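You operate a simulated robot arm through the tools that you are given. There is no shell and no other tool. Be economical: measure what you need, move in short steps, check, and stop when the job is done.

The job below is to be done with a simulated robot arm. You get a single attempt, and the scene is never put back.

JOB
Push the red book clear, mop up the juice, refill the white mug.
Fine: book thirteen to twenty-three centimetres toward the wall first; blue cloth, then on the orange pad; from the black jug, about half, none spilt; jug back where it stood; other books stay, the black mug stays empty.

It is judged by the outcome, as a careful person would: the job done as asked, and still so three seconds after it is handed in. It fails if anything else is knocked over, pushed out of place, dropped, spilled or broken.

ROBOT AND FRAMES
A 7-joint arm with a two-finger parallel gripper, fixed in place. Base frame: the origin is at the foot of the arm, x ahead of it, y to its left, z up. Units: mm, degrees, N and s.
Its first joint turns from -166.0 to 166.0 degrees. Payload 1.57 kg.
The tool frame sits at the grasp point between the pads (the TCP): z along the fingers, y along the line on which they close. The tips reach 30 mm beyond it. Largest opening 110 mm; finger width 24, thickness 12; the body of the gripper, 48 by 112 mm, starts 78 mm behind the TCP.
Orientation is that of the tool frame in the base frame, as [roll, pitch, yaw] about the fixed x, y, z axes, in that order (R = Rz(yaw) Ry(pitch) Rx(roll)). With the fingers straight down and closing along the base's y, the tool's x points along the base's -x, its y along +y and its z along -z.

CONTROLS
- The arm moves only by the tool play_rows. Its argument "rows" is a list of rows, each a list of 7 numbers: the shift along the base's x, y, z in m, then the turn, a rotation vector about the base's x, y, z in degrees, then the opening, from 0 (shut) to 1 (fully open). In form: [[x, y, z, rx, ry, rz, hand], ...]. A call has 1 to 12 rows; each row is the pose to reach, as a shift and turn from the pose commanded when the call began. Rows are played at 5 a second. More than 50 mm and 8.6 degrees between two rows, or a gripper value outside its range, and nothing of the call is played. A pose out of reach is approached as far as the arm can. The call stops where the force on the tool passes 40 N (or 10 N more than at its start, if that is more) or the arm is blocked; 0.2 s more then pass. Each finger travels about 45 mm/s and halts on what it meets, pressing with about 29 N; the grip force reading is that of the motor and also rises with nothing between the fingers. The clock runs only during rows and for 0.2 s after the last one: add rows that repeat a pose to give the fingers time. It gives the time, the measured TCP pose, the force on the tool (base axes), the opening and the grip force at its end, in the units of the frame above (readings bear some noise).
- Cameras (640 x 400 px; columns grow to the right, rows downward): "scene" is fixed at [400.5, -649.9, 1333.3]; the picture's right is [0.88, 0.48, 0.00], its down [0.37, -0.66, -0.65] and it looks along [-0.32, 0.57, -0.76] (base axes); focal length 214 px, centre (320, 200). "wrist" rides on the gripper at [-36, 0, -80] in the tool frame; the picture's right is [0.00, -1.00, 0.00], its down [0.97, 0.00, -0.24] and it looks along [0.24, 0.00, 0.97] (tool axes); focal length 218 px, centre (320, 200).
- snapshot(camera): a new picture of that camera. It takes no simulated time.
- slide_trunk(by): slides the trunk up (or, below 0, down) by that many mm; the arm rides with it, the base frame stays. It gives what a move gives, with no picture.
- measure_at(camera, pixels): for up to 12 pixels [column, row] of the newest picture of that camera ("zoom" is the newest enlarged one), the place [x, y, z] in the base frame of the surface seen there, good to about 2 mm. It takes no simulated time.
- zoom(camera, box): a new picture of the part [left, top, right, bottom] of that camera's present view, enlarged. It takes no simulated time.
- sign_off(): hands the job in; it is judged then, once.

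Work in short steps. Measure before you move; look again where a grasp or a placing could have gone wrong, and mend it. You have 80 turns and 34 pictures in all, those below and enlarged ones among them. Open the gripper and draw the arm clear of the work before you hand the job in, unless the task says otherwise.

The tools are called after "Request:" as a command line: name --pt "numbers of a row" for each row, then --argument value for the rest, lists and objects as JSON in quotes. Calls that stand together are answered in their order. play_rows: Moves the arm, as the interface text tells. Its arguments: {"type":"object","properties":{"rows":{"type":"array"}},"required":["rows"]} The other tools are called the same way: slide_trunk (by) slides the trunk up or down; snapshot (camera) takes a picture; measure_at (camera, pixels) gives the place of the surface under pixels of a picture; zoom (camera, box) takes an enlarged picture of a part of a camera's view; sign_off () hands the job in.

At the start:

```text
t: 0.0
position: [311.9, -402.9, 1210.3]
orientation: [-179.9, 0.1, 180.0]
contact_force: [-0.4, 0.6, 0.0]
grip_width: 110.0
grasp_force: 0.0
trunk travel left (down, up): [-525.0, 65.0]
```

scene: 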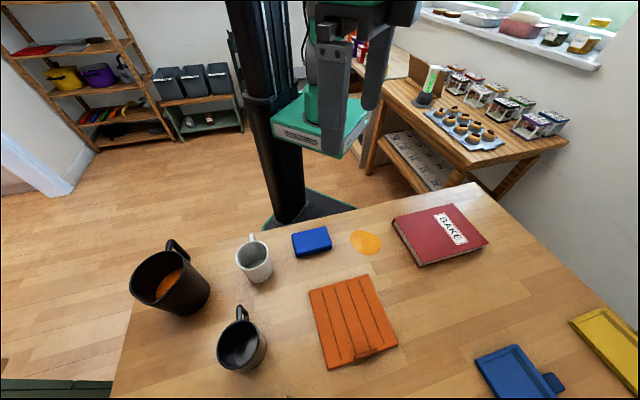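
wrist: 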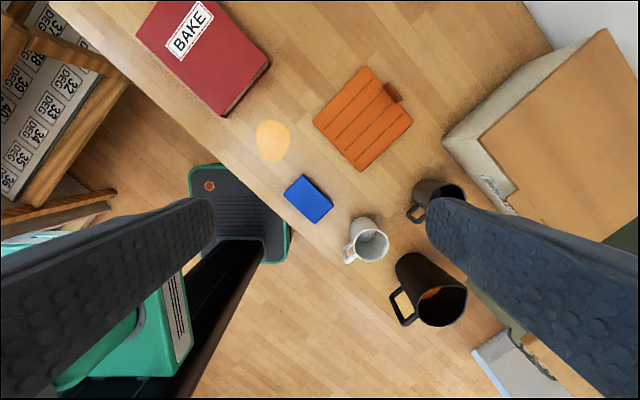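

The scene shows the jug at (172,285), white mug at (255,260), black mug at (242,345), cloth at (312,241), juice at (366,242), pad at (352,320) and book at (440,233). I measure these first.

Request:
measure_at --camera "scene" --pixels '[[312, 241], [366, 242], [352, 320], [440, 225], [392, 218], [424, 265], [488, 241], [447, 204], [352, 243], [381, 243], [366, 231], [366, 254]]'

Request:
measure_at --camera "wrist" --pixels '[[370, 243], [370, 220], [350, 258], [440, 305], [402, 310], [468, 290], [440, 190], [411, 217], [308, 198], [272, 141], [362, 118], [200, 50]]'

Request:
zoom --camera "scene" --box '[110, 210, 350, 390]'

Request:
zoom --camera "scene" --box '[280, 180, 520, 330]'

```text
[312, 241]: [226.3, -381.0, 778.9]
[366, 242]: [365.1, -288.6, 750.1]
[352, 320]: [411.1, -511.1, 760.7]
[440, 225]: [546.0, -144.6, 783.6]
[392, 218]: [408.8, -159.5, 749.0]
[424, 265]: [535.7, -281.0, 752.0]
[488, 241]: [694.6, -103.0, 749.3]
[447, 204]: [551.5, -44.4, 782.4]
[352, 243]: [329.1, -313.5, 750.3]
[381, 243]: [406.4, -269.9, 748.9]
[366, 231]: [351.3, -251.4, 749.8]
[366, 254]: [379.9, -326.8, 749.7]
```

```text
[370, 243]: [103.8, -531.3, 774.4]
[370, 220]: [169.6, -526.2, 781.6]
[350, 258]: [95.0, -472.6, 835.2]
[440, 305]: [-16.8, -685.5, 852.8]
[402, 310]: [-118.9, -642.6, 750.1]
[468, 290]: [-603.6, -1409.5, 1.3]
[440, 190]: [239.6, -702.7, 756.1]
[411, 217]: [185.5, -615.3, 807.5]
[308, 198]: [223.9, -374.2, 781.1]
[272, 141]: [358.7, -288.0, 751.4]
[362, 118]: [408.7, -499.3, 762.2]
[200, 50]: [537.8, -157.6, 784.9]
```

```text
2.22 times, centred on (230, 300) of scene
```

zoom: 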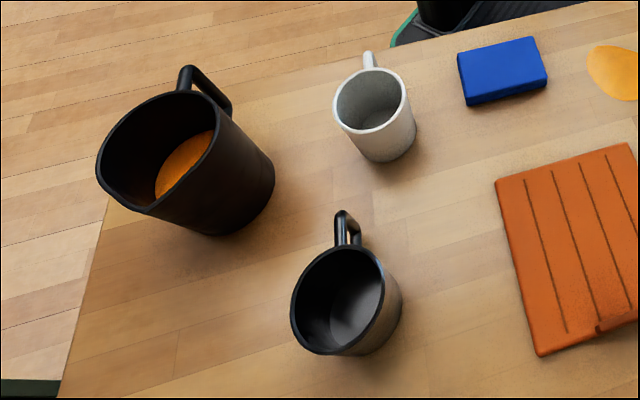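

```text
2.67 times, centred on (400, 255) of scene
```

zoom: 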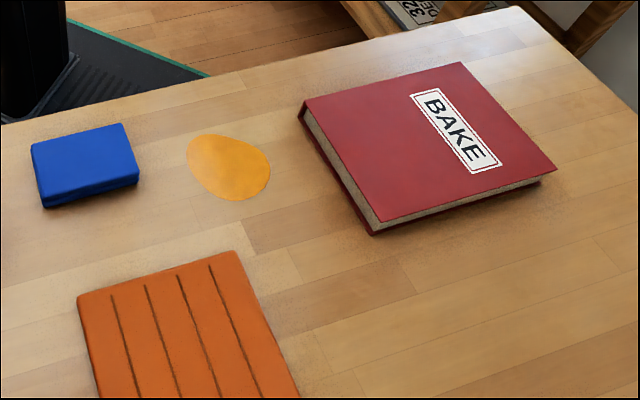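

The table top is at z≈750 and lies rotated in the base frame. Next I measure the wall, table edges and the blue and yellow objects, and zoom on them to see what they are.

Request:
measure_at --camera "scene" --pixels '[[476, 184], [300, 222], [180, 240], [600, 290], [560, 160], [600, 200], [620, 250], [120, 380], [515, 370], [610, 350], [572, 320], [476, 356]]'

Request:
measure_at --camera "wrist" --pixels '[[610, 20], [550, 45], [530, 10], [560, 120], [470, 140], [490, 190], [100, 50], [200, 135], [350, 255], [460, 365]]'

Request:
zoom --camera "scene" --box '[400, 170, 640, 400]'

```text
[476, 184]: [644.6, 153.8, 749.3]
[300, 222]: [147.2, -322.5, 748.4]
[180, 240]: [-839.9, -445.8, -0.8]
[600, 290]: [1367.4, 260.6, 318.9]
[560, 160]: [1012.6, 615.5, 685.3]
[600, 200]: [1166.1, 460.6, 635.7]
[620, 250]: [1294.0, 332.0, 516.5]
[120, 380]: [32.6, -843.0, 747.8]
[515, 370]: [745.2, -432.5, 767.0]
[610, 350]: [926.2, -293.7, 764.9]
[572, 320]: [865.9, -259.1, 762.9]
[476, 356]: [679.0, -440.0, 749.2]
```

```text
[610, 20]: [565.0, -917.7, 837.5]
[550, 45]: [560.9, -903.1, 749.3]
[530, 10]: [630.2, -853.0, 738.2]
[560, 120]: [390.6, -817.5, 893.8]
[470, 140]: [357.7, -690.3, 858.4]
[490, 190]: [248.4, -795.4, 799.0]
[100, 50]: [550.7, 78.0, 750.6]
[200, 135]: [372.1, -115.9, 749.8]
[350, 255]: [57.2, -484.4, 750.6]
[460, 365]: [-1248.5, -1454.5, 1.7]
```

```text
1.74 times, centred on (520, 285) of scene
```

zoom: 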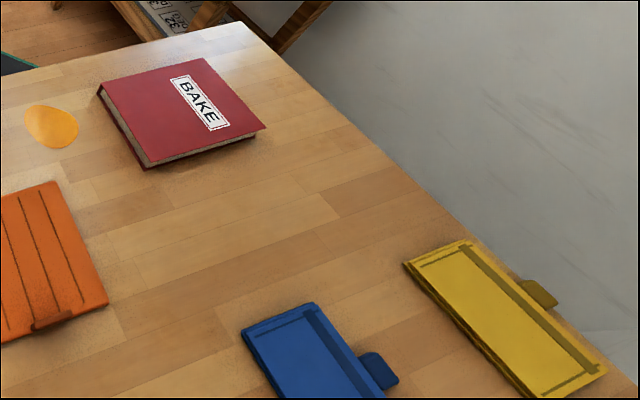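

There seem to be two walls: one at x+y≈1627, beyond a floor gap, and one at x−y≈1480, which the table's far edge touches. I tilt the wrist camera toward the far side to see which wall is meant and what lies there.

Request:
play_rows --pt "0 0 0 -5.6 -5.6 0 1" --pt "0 0 0 -11.2 -11.2 0 1" --pt "0 0 0 -16.8 -16.8 0 1" --pt "0 0 0 -22.4 -22.4 0 1" --pt "0 0 0 -28 -28 0 1" --pt "0 0 0 -28 -28 0 1"

Request:
snapshot --camera "wrist"

```text
t: 1.4
position: [301.6, -344.7, 1315.9]
orientation: [-151.6, 24.0, -174.3]
contact_force: [-0.7, 0.1, -1.1]
grip_width: 109.9
grasp_force: 0.1
out of reach, approached as far as the arm can: row 1, 3, 4, 5, 6
trunk travel left (down, up): [-525.0, 65.0]
```

```text
28 pictures are left
```

wrist: 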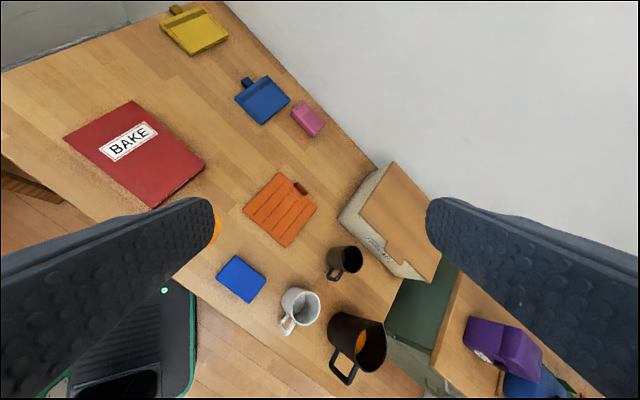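

The wrist view shows the table's back edge against the wall, toward (+x,−y), with a blue book, yellow book and pink cloth at the back. So "toward the wall" means that direction, and I measure the push corridor and the mugs.

Request:
measure_at --camera "wrist" --pixels '[[235, 99], [262, 124], [290, 102], [268, 77], [291, 115], [305, 136], [64, 136], [152, 207], [204, 167], [132, 101], [275, 50], [130, 27]]'

Request:
measure_at --camera "wrist" --pixels '[[282, 297], [318, 300], [300, 288], [288, 328], [329, 320], [385, 330], [350, 380], [330, 262], [362, 262], [286, 247], [243, 210], [316, 207]]'

Request:
zoom --camera "wrist" --box '[200, 220, 420, 400]'

```text
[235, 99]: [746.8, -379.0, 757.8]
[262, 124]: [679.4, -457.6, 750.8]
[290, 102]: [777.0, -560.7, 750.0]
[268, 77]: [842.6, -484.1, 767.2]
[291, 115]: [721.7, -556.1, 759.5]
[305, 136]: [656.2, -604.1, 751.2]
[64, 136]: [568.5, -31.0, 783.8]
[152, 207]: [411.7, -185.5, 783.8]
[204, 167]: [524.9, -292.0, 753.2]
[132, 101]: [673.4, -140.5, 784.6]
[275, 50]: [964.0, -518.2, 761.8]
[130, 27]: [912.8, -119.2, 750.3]
```

```text
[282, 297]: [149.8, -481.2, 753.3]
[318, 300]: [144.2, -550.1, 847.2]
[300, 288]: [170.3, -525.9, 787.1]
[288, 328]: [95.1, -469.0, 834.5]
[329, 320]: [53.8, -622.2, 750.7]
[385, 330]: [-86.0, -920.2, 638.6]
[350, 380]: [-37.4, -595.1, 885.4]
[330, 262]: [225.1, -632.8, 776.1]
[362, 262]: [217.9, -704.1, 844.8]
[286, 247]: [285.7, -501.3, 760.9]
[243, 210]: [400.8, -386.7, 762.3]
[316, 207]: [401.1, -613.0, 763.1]
```

```text
2.22 times, centred on (310, 310) of wrist
```

zoom: 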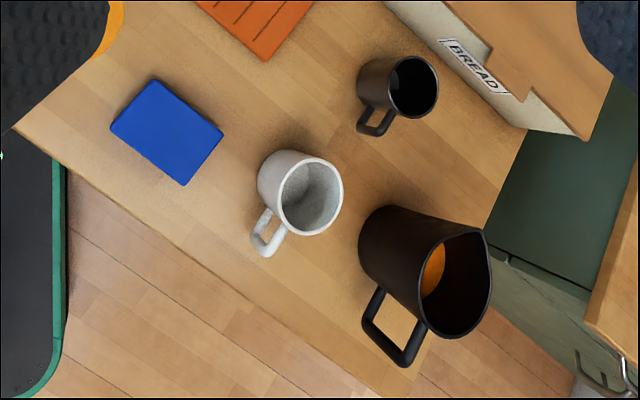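

The book's top corners are about (568,−31), (411,−180), (673,−140) and (530,−285), and the blue book is about 220 mm behind it. I lower the trunk part way, still well above everything, and then see how the arm reaches.

Request:
slide_trunk --by -300

Request:
play_rows --pt "0 0 0 5.6 5.6 0 1" --pt "0 0 0 11.2 11.2 0 1" --pt "0 0 0 16.8 16.8 0 1" --pt "0 0 0 22.4 22.4 0 1" --pt "0 0 0 28 28 0 1" --pt "0 0 0 28 28 0 1"

```text
t: 4.4
position: [301.0, -345.8, 1015.9]
orientation: [-151.6, 23.9, -174.3]
contact_force: [-0.4, 0.1, -0.9]
grip_width: 110.0
grasp_force: 0.1
trunk travel left (down, up): [-225.0, 365.0]
```

```text
t: 5.8
position: [302.0, -345.6, 1015.1]
orientation: [178.8, -3.3, 179.9]
contact_force: [-0.7, -0.1, -0.3]
grip_width: 109.9
grasp_force: 0.1
out of reach, approached as far as the arm can: row 3, 4
trunk travel left (down, up): [-225.0, 365.0]
```

The pose is back near tool-down at (302,−346,1015). I move above the standoff point in front of the book, about (459,−75), while yawing −45° so the fingers line up along the book's front edge.

Request:
play_rows --pt "0.02 0.034 0 0 0 -6 0.5" --pt "0.04 0.068 0 0 0 -12 0.5" --pt "0.06 0.102 0 0 0 -18 0.5" --pt "0.08 0.136 0 0 0 -24 0.5" --pt "0.1 0.17 0 0 0 -30 0.5" --pt "0.12 0.204 0 0 0 -36 0.5" --pt "0.14 0.238 0 0 0 -42 0.5" --pt "0.157 0.27 0 0 0 -45 0.5" --pt "0.157 0.27 0 0 0 -45 0.5"

```text
t: 7.8
position: [459.9, -75.9, 1016.7]
orientation: [178.8, -3.1, 135.1]
contact_force: [0.8, -0.1, 0.7]
grip_width: 54.8
grasp_force: 0.1
trunk travel left (down, up): [-225.0, 365.0]
```

The reach is fine here. Before lowering, I test in the air that the full push stroke (about 200 mm along d) is reachable.

Request:
play_rows --pt "0.03 -0.03 0 0 0 0 0.5" --pt "0.06 -0.06 0 0 0 0 0.5" --pt "0.09 -0.09 0 0 0 0 0.5" --pt "0.12 -0.12 0 0 0 0 0.5" --pt "0.15 -0.15 0 0 0 0 0.5" --pt "0.15 -0.15 0 0 0 0 0.5"

```text
t: 9.2
position: [560.3, -196.3, 980.2]
orientation: [178.8, -3.0, 135.0]
contact_force: [0.0, -0.5, -0.3]
grip_width: 54.9
grasp_force: 0.0
out of reach, approached as far as the arm can: row 3, 4, 5, 6
trunk travel left (down, up): [-225.0, 365.0]
```

At this relative height the arm stops at radius ~594 and sags to z 980. I test whether a lower pose relative to the shoulder reaches further (still in the air, z≥880).

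Request:
play_rows --pt "0 0 -0.04 0 0 0 0.5" --pt "0 0 -0.07 0 0 0 0.5" --pt "0.02 -0.02 -0.07 0 0 0 0.5" --pt "0.04 -0.04 -0.07 0 0 0 0.5" --pt "0.05 -0.05 -0.07 0 0 0 0.5" --pt "0.05 -0.05 -0.07 0 0 0 0.5"

```text
t: 10.6
position: [598.6, -242.1, 907.8]
orientation: [178.8, -3.1, 135.1]
contact_force: [0.1, -0.5, 0.0]
grip_width: 54.9
grasp_force: 0.1
out of reach, approached as far as the arm can: row 5, 6
trunk travel left (down, up): [-225.0, 365.0]
```

It reaches (598,−242) at this relative height, which is enough. I return to the standoff above the table edge, then lower the trunk so the TCP is near z=789 (tips about 9 mm above the table).

Request:
play_rows --pt "-0.028 0.033 0 0 0 0 0.5" --pt "-0.056 0.066 0 0 0 0 0.5" --pt "-0.084 0.1 0 0 0 0 0.5" --pt "-0.112 0.133 0 0 0 0 0.5" --pt "-0.14 0.167 0 0 0 0 0.5" --pt "-0.14 0.167 0 0 0 0 0.5"

Request:
slide_trunk --by -119

Request:
snapshot --camera "scene"

```text
t: 12.0
position: [458.2, -74.4, 908.9]
orientation: [178.8, -3.2, 135.0]
contact_force: [-0.4, 0.4, 0.0]
grip_width: 55.1
grasp_force: 0.0
trunk travel left (down, up): [-225.0, 365.0]
```

```text
t: 13.5
position: [460.2, -75.5, 789.8]
orientation: [178.8, -3.2, 135.0]
contact_force: [0.1, -1.0, -0.7]
grip_width: 55.0
grasp_force: 0.0
trunk travel left (down, up): [-106.0, 484.0]
```

```text
26 pictures are left
```

scene: 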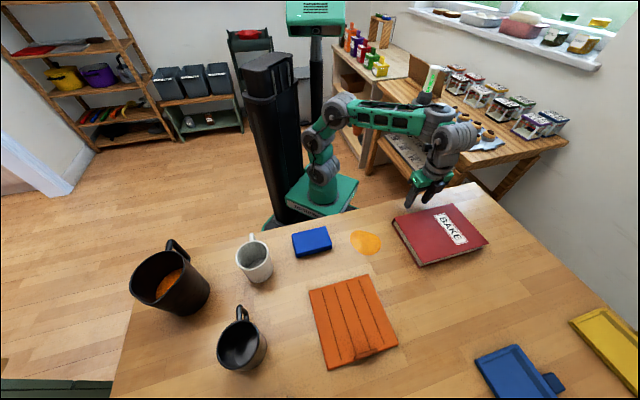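

The fingers stand in front of the book, clear of it at (425,195). I push along the wall normal in 10 mm rows for the first 120 mm.

Request:
play_rows --pt "0.007 -0.007 0 0 0 0 0.5" --pt "0.014 -0.0142 0 0 0 0 0.5" --pt "0.021 -0.0213 0 0 0 0 0.5" --pt "0.028 -0.0284 0 0 0 0 0.5" --pt "0.035 -0.0355 0 0 0 0 0.5" --pt "0.042 -0.0426 0 0 0 0 0.5" --pt "0.049 -0.0497 0 0 0 0 0.5" --pt "0.056 -0.0568 0 0 0 0 0.5" --pt "0.063 -0.0639 0 0 0 0 0.5" --pt "0.07 -0.071 0 0 0 0 0.5" --pt "0.077 -0.0781 0 0 0 0 0.5" --pt "0.084 -0.0852 0 0 0 0 0.5"

Request:
zoom --camera "scene" --box '[280, 150, 640, 400]'

```text
t: 16.1
position: [543.9, -160.2, 789.6]
orientation: [178.8, -3.1, 134.9]
contact_force: [-2.3, 1.3, -0.3]
grip_width: 54.9
grasp_force: 0.0
trunk travel left (down, up): [-106.0, 484.0]
```

```text
1.60 times, centred on (460, 275) of scene
```

zoom: 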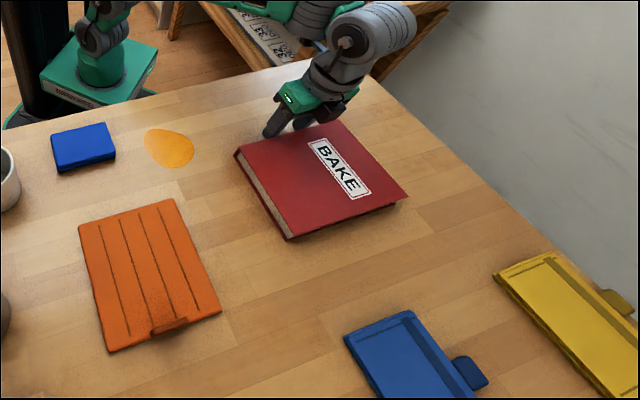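

The book slides straight and the contact force is small. I measure its corners to see how far it has moved.

Request:
measure_at --camera "zoom" --pixels '[[238, 152], [289, 238], [291, 231], [404, 195], [346, 124]]'

```text
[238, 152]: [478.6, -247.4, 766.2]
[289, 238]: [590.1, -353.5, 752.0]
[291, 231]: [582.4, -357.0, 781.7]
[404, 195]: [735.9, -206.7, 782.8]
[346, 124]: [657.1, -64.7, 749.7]
```

The book has moved about 91 mm. I push 72 mm more for about 163 mm in total, leaving ~55 mm to the blue book, then back off.

Request:
play_rows --pt "0.0073 -0.0073 0 0 0 0 0.5" --pt "0.0146 -0.0146 0 0 0 0 0.5" --pt "0.022 -0.022 0 0 0 0 0.5" --pt "0.0293 -0.0293 0 0 0 0 0.5" --pt "0.0366 -0.0366 0 0 0 0 0.5" --pt "0.044 -0.044 0 0 0 0 0.5" --pt "0.051 -0.051 0 0 0 0 0.5" --pt "0.051 -0.051 0 0 0 0 0.5" --pt "0.035 -0.035 0 0 0 0 0.5" --pt "0.01 -0.01 0 0 0 0 0.5" --pt "0 0 0.03 0 0 0 0.5" --pt "0 0 0.07 0 0 0 0.5"

Request:
zoom --camera "scene" --box '[280, 150, 640, 400]'

Request:
measure_at --camera "zoom" --pixels '[[262, 194], [318, 283], [320, 276], [445, 235], [382, 155]]'

```text
t: 18.7
position: [543.4, -161.8, 860.0]
orientation: [178.8, -3.2, 135.0]
contact_force: [0.4, 0.0, -0.1]
grip_width: 55.1
grasp_force: 0.0
trunk travel left (down, up): [-106.0, 484.0]
```

```text
1.60 times, centred on (460, 275) of scene
```

zoom: 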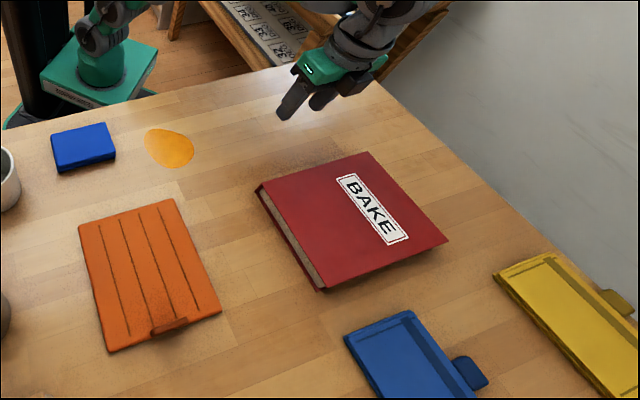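

```text
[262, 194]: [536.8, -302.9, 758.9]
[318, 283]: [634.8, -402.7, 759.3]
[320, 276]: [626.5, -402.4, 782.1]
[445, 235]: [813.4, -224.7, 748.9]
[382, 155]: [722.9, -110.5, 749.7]
```

The book has moved about 160 mm, the blue book is untouched and the path is clear. I travel to above the cloth at about (225,−378), raising the arm a little, and look with the wrist camera.

Request:
play_rows --pt "-0.02 -0.014 0.03 0 0 0 0.8" --pt "-0.055 -0.037 0.05 0 0 0 0.9" --pt "-0.09 -0.061 0.06 0 0 0 0.9" --pt "-0.125 -0.085 0.06 0 0 0 0.9" --pt "-0.16 -0.109 0.06 0 0 0 0.9" --pt "-0.195 -0.132 0.06 0 0 0 0.9" --pt "-0.23 -0.156 0.06 0 0 0 0.9" --pt "-0.265 -0.18 0.06 0 0 0 0.9" --pt "-0.3 -0.204 0.06 0 0 0 0.9" --pt "-0.318 -0.216 0.06 0 0 0 0.9" --pt "-0.318 -0.216 0.06 0 0 0 0.9"

Request:
snapshot --camera "wrist"

```text
t: 20.3
position: [320.2, -309.7, 919.7]
orientation: [178.8, -3.1, 134.7]
contact_force: [2.1, 0.7, -1.7]
grip_width: 99.1
grasp_force: 0.1
trunk travel left (down, up): [-106.0, 484.0]
stopped in row 7: the force on the tool passed its limit (the readings are from after the stop); the commanded pose is now the measured one
```

```text
23 pictures are left
```

wrist: 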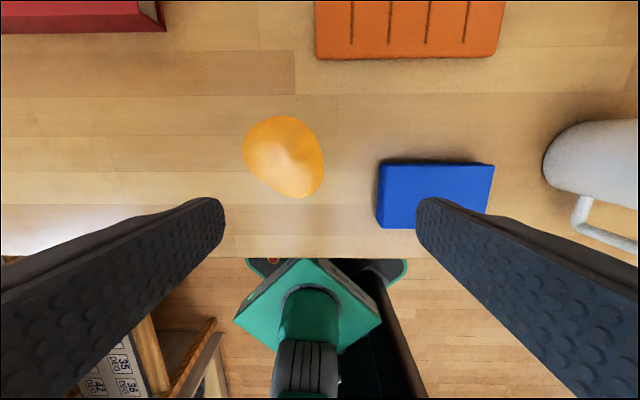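

The move stopped mid-air at (320,−310,920), probably on an inertial spike since the force is now about 2 N. From this view I measure the cloth corners (378,163)-(494,165)-(486,213)-(377,228), the juice and the pad.

Request:
measure_at --camera "wrist" --pixels '[[380, 164], [492, 167], [412, 228], [380, 226], [386, 195], [244, 145], [322, 165], [285, 116], [292, 197], [318, 57], [495, 54], [345, 258]]'

Request:
zoom --camera "scene" --box '[200, 100, 480, 320]'

```text
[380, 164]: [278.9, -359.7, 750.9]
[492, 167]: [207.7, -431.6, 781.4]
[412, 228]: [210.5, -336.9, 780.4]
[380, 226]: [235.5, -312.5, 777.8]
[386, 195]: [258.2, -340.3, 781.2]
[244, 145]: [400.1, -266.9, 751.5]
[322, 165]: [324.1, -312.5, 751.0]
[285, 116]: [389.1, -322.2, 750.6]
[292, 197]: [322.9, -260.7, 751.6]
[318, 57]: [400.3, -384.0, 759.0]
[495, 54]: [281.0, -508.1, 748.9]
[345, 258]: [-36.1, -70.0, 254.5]
```

```text
1.82 times, centred on (340, 210) of scene
```

zoom: 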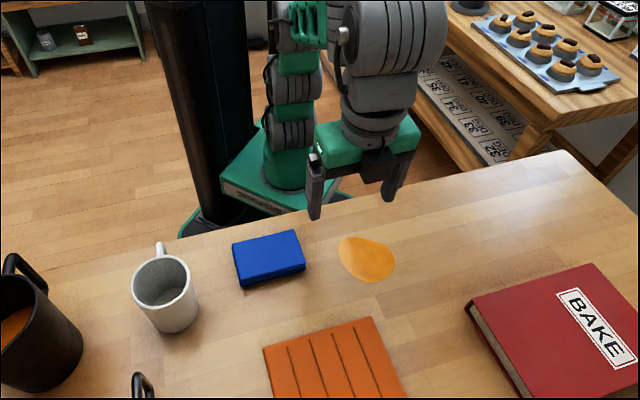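

The cloth centre is about (222,−372), 100 mm along (0.7,0.7) and ~57 mm across, with its top at 781. I turn the hand +90° so it closes across the short side and move over the cloth in slower steps.

Request:
play_rows --pt "-0.008 -0.005 0 0 0 7.5 0.9" --pt "-0.016 -0.01 0 0 0 15 0.9" --pt "-0.024 -0.015 0 0 0 22.5 0.9" --pt "-0.032 -0.02 0 0 0 30 0.9" --pt "-0.04 -0.025 0 0 0 37.5 0.9" --pt "-0.05 -0.031 0 0 0 45 0.9" --pt "-0.06 -0.037 0 0 0 52.5 0.9" --pt "-0.07 -0.044 0 0 0 60 0.9" --pt "-0.08 -0.051 0 0 0 67.5 0.9" --pt "-0.09 -0.057 0 0 0 75 0.9" --pt "-0.098 -0.062 0 0 0 82.5 0.9" --pt "-0.098 -0.062 0 0 0 89 0.9"

Request:
snapshot --camera "wrist"

```text
t: 20.9
position: [308.5, -319.4, 919.2]
orientation: [178.9, -2.7, 147.6]
contact_force: [1.0, -0.5, -0.5]
grip_width: 98.8
grasp_force: 0.0
trunk travel left (down, up): [-106.0, 484.0]
stopped in row 2: the force on the tool passed its limit (the readings are from after the stop); the commanded pose is now the measured one
```

```text
21 pictures are left
```

wrist: 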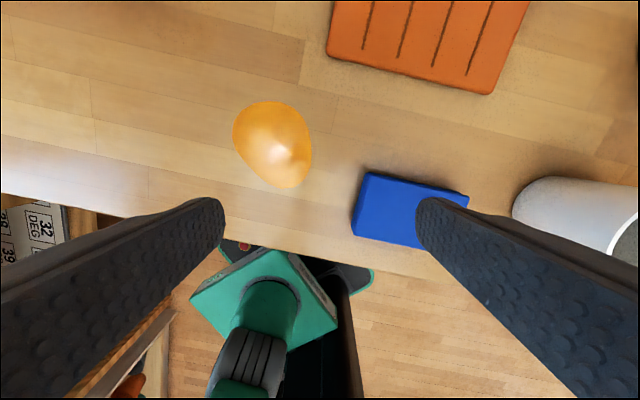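

It stopped again on a force spike with nothing near the fingers, so part of the arm may be touching itself. I check the arm's posture in the scene and measure the arm platform.

Request:
measure_at --camera "wrist" --pixels '[[265, 265], [220, 300], [310, 290], [270, 305], [245, 350]]'

Request:
zoom --camera "scene" --box '[240, 60, 440, 260]'

```text
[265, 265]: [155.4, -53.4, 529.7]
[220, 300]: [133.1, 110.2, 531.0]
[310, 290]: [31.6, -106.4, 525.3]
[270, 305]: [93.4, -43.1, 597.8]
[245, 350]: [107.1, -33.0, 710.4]
```

```text
2.00 times, centred on (340, 160) of scene
```

zoom: 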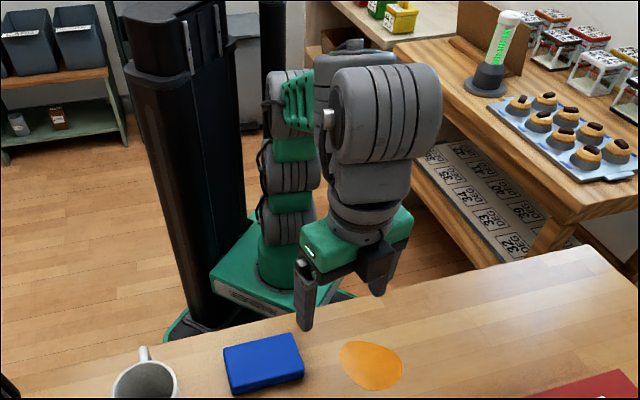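

The arm foot is now at z≈530, and the interface suggests ~620 (table 130 above it). I raise the trunk 90 mm, then bring the hand down and in with gentle rows.

Request:
slide_trunk --by 90

Request:
play_rows --pt "0 0 -0.02 0 0 0 0.9" --pt "0 0 -0.04 0 0 0 0.9" --pt "0 0 -0.06 0 0 0 0.9" --pt "0 0 -0.08 0 0 0 0.9" --pt "-0.01 -0.008 -0.08 0 0 0 0.9" --pt "-0.025 -0.016 -0.08 0 0 0 0.9" --pt "-0.04 -0.025 -0.08 0 0 0 0.9" --pt "-0.055 -0.034 -0.08 0 0 0 0.9" --pt "-0.07 -0.043 -0.08 0 0 0 0.9" --pt "-0.086 -0.053 -0.08 0 0 0 0.9"

```text
t: 22.1
position: [306.8, -319.8, 1009.6]
orientation: [178.9, -2.6, 147.6]
contact_force: [0.6, -1.5, -1.9]
grip_width: 99.1
grasp_force: 0.1
trunk travel left (down, up): [-196.0, 394.0]
```

```text
t: 24.3
position: [221.3, -374.2, 931.9]
orientation: [178.9, -2.7, 147.6]
contact_force: [0.4, -0.8, 1.4]
grip_width: 99.1
grasp_force: 0.0
trunk travel left (down, up): [-196.0, 394.0]
```

No trouble at this height. I level the small tilt, then yaw +77° so the fingers close across the cloth.

Request:
play_rows --pt "0 0 0 -2.35 -1.7 0 0.9" --pt "0 0 0 -2.35 -1.7 0 0.9"

Request:
play_rows --pt "0 0 0 0 0 7 0.9" --pt "0 0 0 0 0 14 0.9" --pt "0 0 0 0 0 21 0.9" --pt "0 0 0 0 0 28 0.9" --pt "0 0 0 0 0 35 0.9" --pt "0 0 0 0 0 42 0.9" --pt "0 0 0 0 0 49 0.9" --pt "0 0 0 0 0 56 0.9" --pt "0 0 0 0 0 63 0.9" --pt "0 0 0 0 0 70 0.9" --pt "0 0 0 0 0 77.4 0.9" --pt "0 0 0 0 0 77.4 0.9"

Request:
snapshot --camera "wrist"

```text
t: 24.9
position: [221.1, -373.1, 930.4]
orientation: [-179.9, 0.0, 147.6]
contact_force: [0.2, 0.0, 0.1]
grip_width: 99.1
grasp_force: 0.1
trunk travel left (down, up): [-196.0, 394.0]
```

```text
t: 27.5
position: [220.1, -373.1, 929.3]
orientation: [-179.9, 0.0, -135.0]
contact_force: [-0.1, -0.8, -0.5]
grip_width: 99.1
grasp_force: 0.1
trunk travel left (down, up): [-196.0, 394.0]
```

```text
19 pictures are left
```

wrist: 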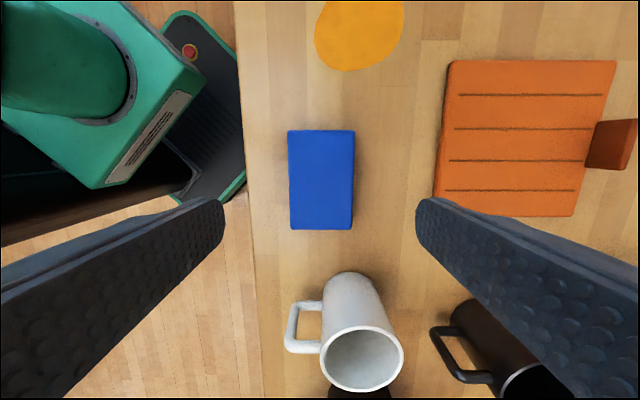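

The cloth is well aligned, with corners at (289,131) and (352,229) in the picture. I measure it, the pad and the juice exactly.

Request:
measure_at --camera "wrist" --pixels '[[291, 133], [352, 133], [350, 227], [292, 227], [321, 180], [449, 63], [614, 63], [573, 214], [436, 205], [525, 130], [610, 145], [320, 40]]'

Request:
measure_at --camera "wrist" --pixels '[[316, 40], [402, 10], [355, 70], [350, 285], [325, 345], [400, 345], [362, 326], [362, 388], [305, 325], [290, 335], [300, 304], [244, 200]]'

```text
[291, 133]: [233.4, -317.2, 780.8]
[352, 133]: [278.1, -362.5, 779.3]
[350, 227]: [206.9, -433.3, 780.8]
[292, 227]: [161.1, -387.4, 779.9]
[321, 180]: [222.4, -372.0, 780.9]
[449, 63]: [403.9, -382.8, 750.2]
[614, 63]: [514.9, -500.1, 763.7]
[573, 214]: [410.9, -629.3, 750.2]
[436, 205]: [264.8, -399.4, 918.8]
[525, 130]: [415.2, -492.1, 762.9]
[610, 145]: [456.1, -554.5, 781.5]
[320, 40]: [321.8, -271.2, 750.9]
```

```text
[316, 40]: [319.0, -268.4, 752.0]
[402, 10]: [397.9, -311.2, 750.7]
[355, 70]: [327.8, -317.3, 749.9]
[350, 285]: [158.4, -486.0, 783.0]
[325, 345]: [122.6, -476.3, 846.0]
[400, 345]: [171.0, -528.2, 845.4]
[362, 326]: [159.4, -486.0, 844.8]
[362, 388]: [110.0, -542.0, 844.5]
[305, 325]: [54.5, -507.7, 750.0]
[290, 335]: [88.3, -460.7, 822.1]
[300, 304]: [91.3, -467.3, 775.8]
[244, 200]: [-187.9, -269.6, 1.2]
```

The cloth centre is (220,−375), 102×65 mm. I descend to TCP z≈786 (tips ~6 mm above the table) with the fingers straddling it, then close.

Request:
play_rows --pt "0 -0.002 -0.03 0 0 0 0.9" --pt "0 -0.002 -0.06 0 0 0 0.9" --pt "0 -0.002 -0.09 0 0 0 0.9" --pt "0 -0.002 -0.115 0 0 0 0.9" --pt "0 -0.002 -0.13 0 0 0 0.9" --pt "0 -0.002 -0.143 0 0 0 0.9" --pt "0 -0.002 -0.143 0 0 0 0.9" --pt "0 -0.002 -0.143 0 0 0 0.7" --pt "0 -0.002 -0.143 0 0 0 0.5" --pt "0 -0.002 -0.143 0 0 0 0.4" --pt "0 -0.002 -0.143 0 0 0 0.4" --pt "0 -0.002 -0.143 0 0 0 0.4"

```text
t: 30.1
position: [223.2, -375.0, 788.8]
orientation: [179.9, 0.1, -134.9]
contact_force: [-0.3, -0.1, 0.3]
grip_width: 69.0
grasp_force: 29.2
trunk travel left (down, up): [-196.0, 394.0]
```

The cloth is gripped (69 mm, 29 N) and still rests on the table. The juice spans s=5..97 along (0.7,0.7) and d=410..505 across, so I start the first wipe along (0.7,0.7) at d≈425.

Request:
play_rows --pt "0.014 0.014 -0.001 0 0 0 0.4" --pt "0.028 0.028 -0.001 0 0 0 0.4" --pt "0.042 0.042 -0.001 0 0 0 0.4" --pt "0.056 0.056 -0.001 0 0 0 0.4" --pt "0.07 0.07 -0.001 0 0 0 0.4" --pt "0.084 0.084 -0.001 0 0 0 0.4" --pt "0.098 0.098 -0.001 0 0 0 0.4" --pt "0.112 0.112 -0.001 0 0 0 0.4" --pt "0.126 0.126 -0.001 0 0 0 0.4" --pt "0.14 0.14 -0.001 0 0 0 0.4" --pt "0.15 0.15 -0.001 0 0 0 0.4"

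```text
t: 32.5
position: [370.8, -225.2, 788.4]
orientation: [-179.9, 0.1, -135.2]
contact_force: [-9.8, -9.5, 32.1]
grip_width: 68.9
grasp_force: 28.7
trunk travel left (down, up): [-196.0, 394.0]
```

The cloth presses with 32 N, so I ease up 1 mm and run back along the middle strip (d≈458).

Request:
play_rows --pt "0.012 -0.012 0.001 0 0 0 0.4" --pt "0.025 -0.025 0.001 0 0 0 0.4" --pt "0.011 -0.039 0.001 0 0 0 0.4" --pt "-0.003 -0.053 0.001 0 0 0 0.4" --pt "-0.017 -0.067 0.001 0 0 0 0.4" --pt "-0.031 -0.081 0.001 0 0 0 0.4" --pt "-0.045 -0.095 0.001 0 0 0 0.4" --pt "-0.059 -0.109 0.001 0 0 0 0.4" --pt "-0.07 -0.12 0.001 0 0 0 0.4"

```text
t: 34.5
position: [300.7, -343.5, 786.8]
orientation: [-179.9, 0.0, -135.0]
contact_force: [6.4, 7.9, 21.9]
grip_width: 68.8
grasp_force: 28.7
trunk travel left (down, up): [-196.0, 394.0]
```

Now s≈−30, d≈456. I shift to d≈490 and run forward over the far strip, then back.

Request:
play_rows --pt "0.012 -0.012 0 0 0 0 0.4" --pt "0.023 -0.023 0 0 0 0 0.4" --pt "0.037 -0.009 0 0 0 0 0.4" --pt "0.051 0.005 0 0 0 0 0.4" --pt "0.065 0.019 0 0 0 0 0.4" --pt "0.079 0.033 0 0 0 0 0.4" --pt "0.093 0.047 0 0 0 0 0.4" --pt "0.107 0.061 0 0 0 0 0.4" --pt "0.114 0.068 0 0 0 0 0.4"

Request:
snapshot --camera "scene"

```text
t: 36.5
position: [414.7, -277.4, 788.5]
orientation: [-180.0, -0.1, -135.0]
contact_force: [-2.4, -2.5, 8.7]
grip_width: 68.9
grasp_force: 29.3
trunk travel left (down, up): [-196.0, 394.0]
```

```text
18 pictures are left
```

scene: 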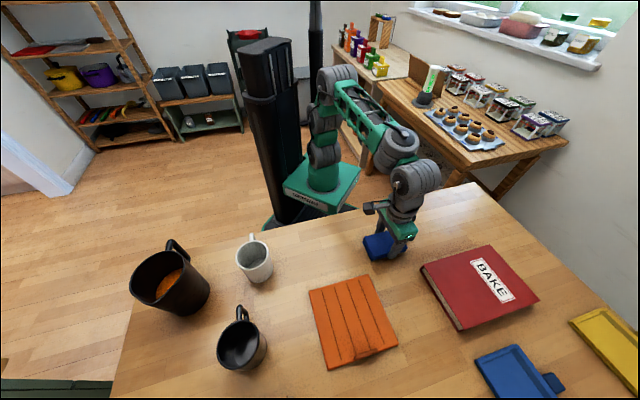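

No juice shows any more, though the cloth hides part of the spot. I make one more pass back through the middle, then lift 60 mm and look at the spot.

Request:
play_rows --pt "-0.01 0.01 0 0 0 0 0.4" --pt "-0.02 0.02 0 0 0 0 0.4" --pt "-0.034 0.006 0 0 0 0 0.4" --pt "-0.048 -0.008 0 0 0 0 0.4" --pt "-0.062 -0.022 0 0 0 0 0.4" --pt "-0.076 -0.036 0 0 0 0 0.4" --pt "-0.09 -0.05 0 0 0 0 0.4" --pt "-0.104 -0.064 0 0 0 0 0.4" --pt "-0.118 -0.078 0 0 0 0 0.4" --pt "-0.118 -0.078 0.02 0 0 0 0.4" --pt "-0.118 -0.078 0.05 0 0 0 0.4" --pt "-0.118 -0.078 0.08 0 0 0 0.4"

Request:
zoom --camera "scene" --box '[260, 170, 480, 350]'

```text
t: 39.1
position: [296.9, -356.2, 866.4]
orientation: [180.0, 0.0, -135.1]
contact_force: [-0.8, -0.2, -1.2]
grip_width: 68.7
grasp_force: 29.1
trunk travel left (down, up): [-196.0, 394.0]
```

```text
2.22 times, centred on (370, 260) of scene
```

zoom: 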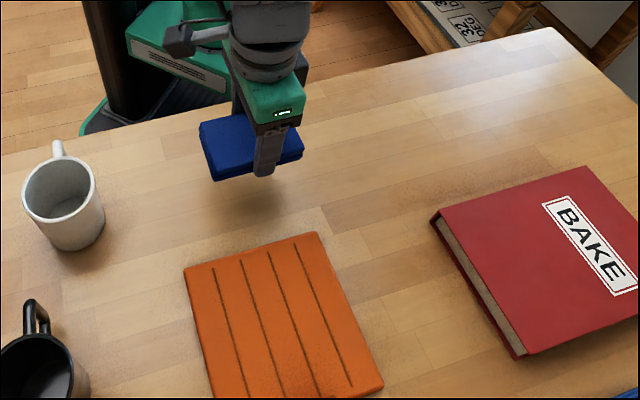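

The table is clean where the juice was. I carry the cloth to above the pad, target (379,−479), which puts it inside the pad area; pad top is z=763.

Request:
play_rows --pt "0.016 -0.024 0 0 0 0 0.4" --pt "0.032 -0.048 0 0 0 0 0.4" --pt "0.048 -0.072 0 0 0 0 0.4" --pt "0.064 -0.096 0 0 0 0 0.4" --pt "0.082 -0.123 0 0 0 0 0.4" --pt "0.082 -0.123 0 0 0 0 0.4" --pt "0.082 -0.123 -0.02 0 0 0 0.4" --pt "0.082 -0.123 -0.04 0 0 0 0.4" --pt "0.082 -0.123 -0.056 0 0 0 0.4" --pt "0.082 -0.123 -0.063 0 0 0 0.4" --pt "0.082 -0.123 -0.063 0 0 0 0.4"

Request:
zoom --camera "scene" --box '[260, 170, 480, 390]'

```text
t: 41.5
position: [379.9, -477.7, 804.5]
orientation: [-180.0, 0.0, -135.1]
contact_force: [-0.5, 0.3, -0.7]
grip_width: 68.8
grasp_force: 28.8
trunk travel left (down, up): [-196.0, 394.0]
```

```text
1.82 times, centred on (370, 280) of scene
```

zoom: 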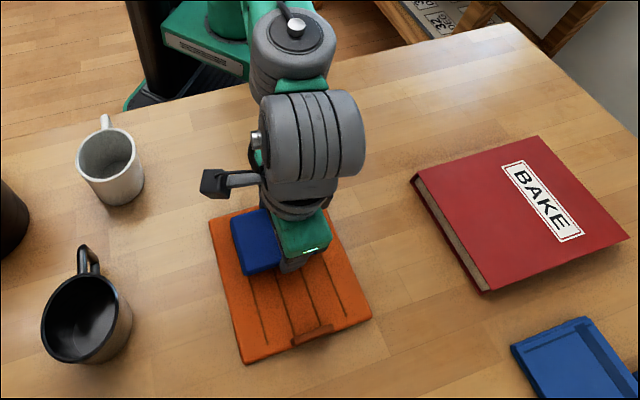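

The cloth is over the pad and not yet touching. I lower 4 mm, open, and rise straight up.

Request:
play_rows --pt "0 0 -0.002 0 0 0 0.4" --pt "0 0 -0.004 0 0 0 0.4" --pt "0 0 -0.004 0 0 0 0.65" --pt "0 0 -0.004 0 0 0 0.8" --pt "0 0 -0.004 0 0 0 0.9" --pt "0 0 -0.004 0 0 0 0.9" --pt "0 0 0.02 0 0 0 0.9" --pt "0 0 0.05 0 0 0 0.9" --pt "0 0 0.09 0 0 0 0.9" --pt "0 0 0.13 0 0 0 0.9" --pt "0 0 0.13 0 0 0 0.9"

Request:
snapshot --camera "wrist"

```text
t: 43.9
position: [376.9, -473.8, 930.3]
orientation: [179.9, 0.0, -135.0]
contact_force: [0.2, -0.4, -0.5]
grip_width: 99.1
grasp_force: 0.1
out of reach, approached as far as the arm can: row 10, 11
trunk travel left (down, up): [-196.0, 394.0]
```

```text
15 pictures are left
```

wrist: 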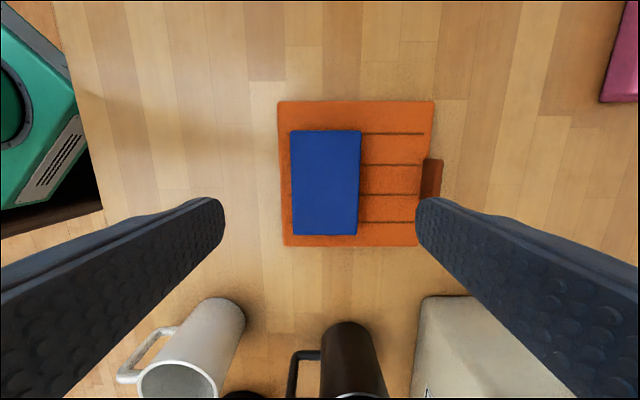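

The cloth lies on the pad. Now I raise the trunk 120 mm for clearance over the mugs and move toward the jug to look at it from above.

Request:
slide_trunk --by 120

Request:
play_rows --pt "-0.03 -0.005 0 0 0 0 0.9" --pt "-0.06 -0.01 0 0 0 0 0.9" --pt "-0.09 -0.015 0 0 0 0 0.9" --pt "-0.12 -0.02 0 0 0 0 0.9" --pt "-0.15 -0.025 0 0 0 0 0.9" --pt "-0.18 -0.03 0 0 0 0 0.9" --pt "-0.21 -0.035 0 0 0 0 0.9" --pt "-0.24 -0.04 0 0 0 0 0.9" --pt "-0.27 -0.05 0 0 0 0 0.9" --pt "-0.3 -0.06 0 0 0 0 0.9" --pt "-0.33 -0.07 0 0 0 0 0.9"

Request:
snapshot --camera "wrist"

```text
t: 45.4
position: [378.8, -473.7, 1049.9]
orientation: [-179.9, 0.0, -134.9]
contact_force: [0.7, 0.4, -0.7]
grip_width: 98.9
grasp_force: 0.0
trunk travel left (down, up): [-316.0, 274.0]
```

```text
t: 47.8
position: [46.2, -546.0, 1049.6]
orientation: [-180.0, 0.0, -135.0]
contact_force: [-0.1, -0.1, 0.9]
grip_width: 99.0
grasp_force: 0.1
trunk travel left (down, up): [-316.0, 274.0]
```

```text
14 pictures are left
```

wrist: 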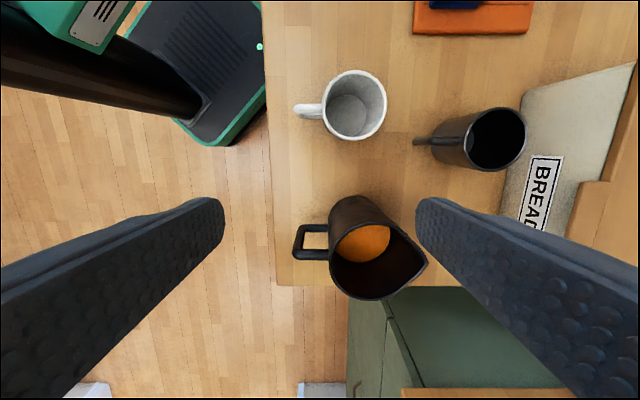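

This is a clear view: the jug's handle (300,242) points toward the front of the table, and its spout (427,265) toward the wall. I measure the jug and mug geometry.

Request:
measure_at --camera "wrist" --pixels '[[426, 264], [330, 262], [375, 298], [350, 228], [300, 228], [297, 252], [318, 257], [318, 230], [365, 243], [355, 198], [332, 210], [325, 240]]'

Request:
measure_at --camera "wrist" --pixels '[[323, 105], [386, 105], [355, 71], [355, 139], [350, 112], [308, 110], [297, 109], [493, 108], [430, 140], [524, 140], [493, 170], [415, 141]]'

Request:
zoom --camera "wrist" --box '[260, 170, 460, 310]'

```text
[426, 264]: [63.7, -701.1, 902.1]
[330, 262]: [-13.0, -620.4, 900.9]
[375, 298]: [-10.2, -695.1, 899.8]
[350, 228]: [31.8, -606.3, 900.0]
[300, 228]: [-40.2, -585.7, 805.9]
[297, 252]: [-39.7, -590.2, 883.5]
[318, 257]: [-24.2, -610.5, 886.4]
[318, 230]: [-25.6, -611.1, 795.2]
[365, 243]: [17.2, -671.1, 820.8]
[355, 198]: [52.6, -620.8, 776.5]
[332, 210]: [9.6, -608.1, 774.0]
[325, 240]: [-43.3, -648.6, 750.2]
```

```text
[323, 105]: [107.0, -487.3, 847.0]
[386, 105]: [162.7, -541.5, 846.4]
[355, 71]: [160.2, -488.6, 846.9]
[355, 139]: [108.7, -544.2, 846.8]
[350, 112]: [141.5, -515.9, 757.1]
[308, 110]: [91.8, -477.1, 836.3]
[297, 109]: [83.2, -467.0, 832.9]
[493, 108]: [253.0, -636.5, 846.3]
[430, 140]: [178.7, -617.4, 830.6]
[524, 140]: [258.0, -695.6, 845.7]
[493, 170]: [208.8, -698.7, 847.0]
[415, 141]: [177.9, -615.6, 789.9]
```

```text
2.86 times, centred on (360, 240) of wrist
```

zoom: 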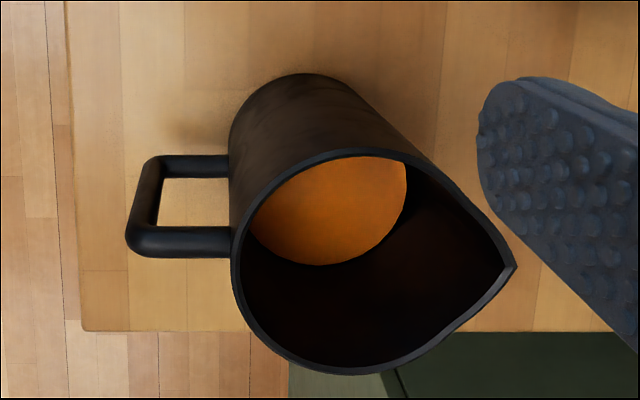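

The jug is about 98 mm across, with its rim at z=900, centre near (20,−656) and liquid at z≈821. I plan a horizontal grasp of its body from the front, straddling the handle, so pouring becomes a tip-down pitch. First I need precise edges and the mast location.

Request:
measure_at --camera "zoom" --pixels '[[345, 153], [350, 370], [236, 260], [512, 266], [150, 160], [150, 250], [134, 240], [175, 250], [200, 163], [310, 75], [234, 115], [330, 210]]'

Request:
measure_at --camera "wrist" --pixels '[[150, 75], [60, 60], [190, 105], [20, 40], [110, 95], [80, 10], [110, 20], [277, 285], [340, 255]]'

```text
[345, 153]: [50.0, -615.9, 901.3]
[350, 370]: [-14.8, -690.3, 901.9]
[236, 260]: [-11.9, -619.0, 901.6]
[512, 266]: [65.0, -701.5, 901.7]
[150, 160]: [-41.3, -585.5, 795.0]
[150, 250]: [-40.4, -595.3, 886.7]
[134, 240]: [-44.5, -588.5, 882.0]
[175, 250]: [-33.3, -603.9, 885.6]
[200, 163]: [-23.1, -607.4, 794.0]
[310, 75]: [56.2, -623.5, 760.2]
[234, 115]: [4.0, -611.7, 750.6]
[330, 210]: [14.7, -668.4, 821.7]
```

```text
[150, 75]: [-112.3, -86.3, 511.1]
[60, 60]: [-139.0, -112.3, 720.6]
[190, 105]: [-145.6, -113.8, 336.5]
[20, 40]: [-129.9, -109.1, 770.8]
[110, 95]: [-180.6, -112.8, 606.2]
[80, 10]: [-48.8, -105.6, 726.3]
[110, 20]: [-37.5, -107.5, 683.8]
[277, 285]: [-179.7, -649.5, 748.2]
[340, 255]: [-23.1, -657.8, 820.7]
```

Jug centre is (19,−655.5), radius 49. I move the hand to the front of the jug while still high, yawing −90° so the fingers close along (0.7,0.7), and fully open.

Request:
play_rows --pt "-0.01 -0.001 0 0 0 -7.5 1" --pt "-0.02 -0.002 0 0 0 -15 1" --pt "-0.03 -0.003 0 0 0 -22.5 1" --pt "-0.04 -0.004 0 0 0 -30 1" --pt "-0.05 -0.005 0 0 0 -37.5 1" --pt "-0.06 -0.006 0 0 0 -45 1" --pt "-0.07 -0.006 0 0 0 -52.5 1" --pt "-0.08 -0.007 0 0 0 -60 1" --pt "-0.09 -0.007 0 0 0 -67.5 1" --pt "-0.1 -0.008 0 0 0 -75 1" --pt "-0.11 -0.008 0 0 0 -82.5 1" --pt "-0.127 -0.009 0 0 0 -90 1"

Request:
play_rows --pt "0 0 0 -5.3 -5.3 0 1" --pt "0 0 0 -10.6 -10.6 0 1" --pt "0 0 0 -15.9 -15.9 0 1" --pt "0 0 0 -21.2 -21.2 0 1" --pt "0 0 0 -26.5 -26.5 0 1" --pt "0 0 0 -31.8 -31.8 0 1" --pt "0 0 0 -37.1 -37.1 0 1" --pt "0 0 0 -42.4 -42.4 0 1"

```text
t: 50.4
position: [-78.3, -552.1, 1049.9]
orientation: [179.8, 0.0, 134.8]
contact_force: [0.0, -0.2, 0.6]
grip_width: 110.3
grasp_force: 0.0
trunk travel left (down, up): [-316.0, 274.0]
```

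```text
t: 52.2
position: [-62.5, -557.1, 1049.5]
orientation: [-177.9, 30.5, 134.9]
contact_force: [0.0, 0.1, 0.6]
grip_width: 110.1
grasp_force: 0.0
out of reach, approached as far as the arm can: row 4, 5, 6, 7, 8
trunk travel left (down, up): [-316.0, 274.0]
```

The pitch stalled at about 30°. A posture higher relative to the shoulder should allow a flatter hand, so I raise the arm 80 mm and retry the pitch (all in free air).

Request:
play_rows --pt "0 0 0.03 0 0 0 1" --pt "0 0 0.06 0 0 0 1" --pt "0 0 0.09 0 0 0 1" --pt "0 0 0.09 -5.3 -5.3 0 1" --pt "0 0 0.09 -10.6 -10.6 0 1" --pt "0 0 0.09 -15.9 -15.9 0 1" --pt "0 0 0.09 -21.2 -21.2 0 1" --pt "0 0 0.09 -26.5 -26.5 0 1" --pt "0 0 0.09 -31.8 -31.8 0 1" --pt "0 0 0.09 -31.8 -31.8 0 1"

Request:
zoom --camera "scene" --box '[100, 0, 420, 240]'

```text
t: 54.4
position: [73.9, -573.6, 1226.5]
orientation: [-168.5, 54.7, 133.7]
contact_force: [-0.1, -2.4, -1.5]
grip_width: 110.5
grasp_force: 0.1
out of reach, approached as far as the arm can: row 1, 2, 3, 4, 5, 6, 7, 8, 9, 10
trunk travel left (down, up): [-316.0, 274.0]
```

```text
1.67 times, centred on (260, 120) of scene
```

zoom: 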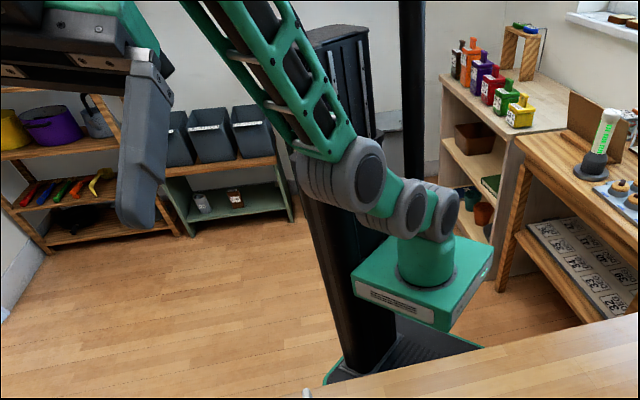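

The arm trades position for pitch. I test whether a more extended posture, nearer the grasp radius (~640), permits a flatter hand, again in free air.

Request:
play_rows --pt "-0.02 -0.015 -0.02 0 0 0 1" --pt "-0.04 -0.03 -0.04 0 0 0 1" --pt "-0.06 -0.045 -0.06 0 0 0 1" --pt "-0.07 -0.06 -0.08 0 0 0 1" --pt "-0.07 -0.067 -0.1 0 0 0 1" --pt "-0.07 -0.067 -0.1 -4 -4 0 1" --pt "-0.07 -0.067 -0.1 -8 -8 0 1" --pt "-0.07 -0.067 -0.1 -12 -12 0 1" --pt "-0.07 -0.067 -0.1 -16 -16 0 1" --pt "-0.07 -0.067 -0.1 -16 -16 0 1"

```text
t: 56.6
position: [7.3, -611.7, 1133.1]
orientation: [-169.4, 47.0, 131.6]
contact_force: [-0.4, 0.3, 0.2]
grip_width: 109.9
grasp_force: 0.2
out of reach, approached as far as the arm can: row 1, 2, 3, 4, 5, 6, 7, 8, 9, 10
trunk travel left (down, up): [-316.0, 274.0]
```

The pitch stays limited near 47°. I check whether the limit comes from pointing off-radial: yaw the hand −42° so it points straight outward, then pitch further.

Request:
play_rows --pt "0 0 0 0 0 -7 1" --pt "0 0 0 0 0 -14 1" --pt "0 0 0 0 0 -21 1" --pt "0 0 0 0 0 -28 1" --pt "0 0 0 0 0 -35 1" --pt "0 0 0 0 0 -42 1" --pt "0 0 0 0 0 -42 1"

Request:
play_rows --pt "0 0 0 -8 0 0 1" --pt "0 0 0 -16 0 0 1" --pt "0 0 0 -24 0 0 1" --pt "0 0 0 -32 0 0 1" --pt "0 0 0 -40 0 0 1" --pt "0 0 0 -40 0 0 1"

```text
t: 58.2
position: [7.0, -638.6, 1152.6]
orientation: [-169.5, 47.0, 89.6]
contact_force: [0.6, -0.1, 0.1]
grip_width: 110.0
grasp_force: 0.0
out of reach, approached as far as the arm can: row 1, 2, 3, 4, 5, 6, 7
trunk travel left (down, up): [-316.0, 274.0]
```

```text
t: 59.6
position: [7.3, -643.6, 1157.2]
orientation: [-169.5, 50.5, 89.5]
contact_force: [-0.6, 0.2, 0.7]
grip_width: 110.1
grasp_force: 0.1
out of reach, approached as far as the arm can: row 1, 2, 3, 4, 5, 6
trunk travel left (down, up): [-316.0, 274.0]
```

The limit is the wrist being straight with the forearm, so about 45–50° outward pitch is available and inward pitch should be easy. I'll grasp the jug with the hand at 45°, so I first go to orientation [180,45,135] at pre-pose (−40,−596), still high.

Request:
play_rows --pt "-0.007 0.008 0.013 0 0 7.5 1" --pt "-0.014 0.016 0.026 0 0 15 1" --pt "-0.021 0.024 0.039 0 0 22.5 1" --pt "-0.028 0.032 0.052 0 0 30 1" --pt "-0.035 0.04 0.065 0 0 38 1" --pt "-0.047 0.048 0.078 0 0 45.5 1" --pt "-0.047 0.048 0.078 0 0 45.5 1"

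Request:
play_rows --pt "0 0 0 4.3 -0.4 4 1" --pt "0 0 0 8.6 -0.8 8.1 1" --pt "0 0 0 8.6 -0.8 8.1 1"

```text
t: 61.2
position: [16.9, -567.8, 1204.2]
orientation: [-167.3, 47.8, 134.2]
contact_force: [-0.7, 0.1, -0.3]
grip_width: 110.1
grasp_force: 0.1
out of reach, approached as far as the arm can: row 2, 3, 4, 5, 6, 7
trunk travel left (down, up): [-316.0, 274.0]
```

```text
t: 62.0
position: [52.3, -556.1, 1183.1]
orientation: [-172.6, 42.3, 135.5]
contact_force: [0.0, 0.2, -0.6]
grip_width: 110.0
grasp_force: 0.2
out of reach, approached as far as the arm can: row 1, 2, 3
trunk travel left (down, up): [-316.0, 274.0]
```

At this off-radial angle 45° is too close to the limit, but the geometry works just as well with 30° pitch. I set orientation [180,30,135] and position (−26,−610,1236).

Request:
play_rows --pt "0 0 0 4.2 1.6 1.7 1" --pt "0 0 0 8.4 3.2 3.4 1" --pt "0 0 0 12.6 4.8 5 1" --pt "-0.02 -0.014 0.013 12.6 4.8 5 1" --pt "-0.04 -0.028 0.026 12.6 4.8 5 1" --pt "-0.06 -0.042 0.04 12.6 4.8 5 1" --pt "-0.078 -0.054 0.053 12.6 4.8 5 1" --pt "-0.078 -0.054 0.053 12.6 4.8 5 1"

```text
t: 63.8
position: [48.3, -535.2, 1152.5]
orientation: [-179.7, 30.1, 136.3]
contact_force: [-0.3, 0.1, -0.3]
grip_width: 110.1
grasp_force: 0.1
out of reach, approached as far as the arm can: row 1, 2, 3, 4, 5, 6, 7, 8
trunk travel left (down, up): [-316.0, 274.0]
```

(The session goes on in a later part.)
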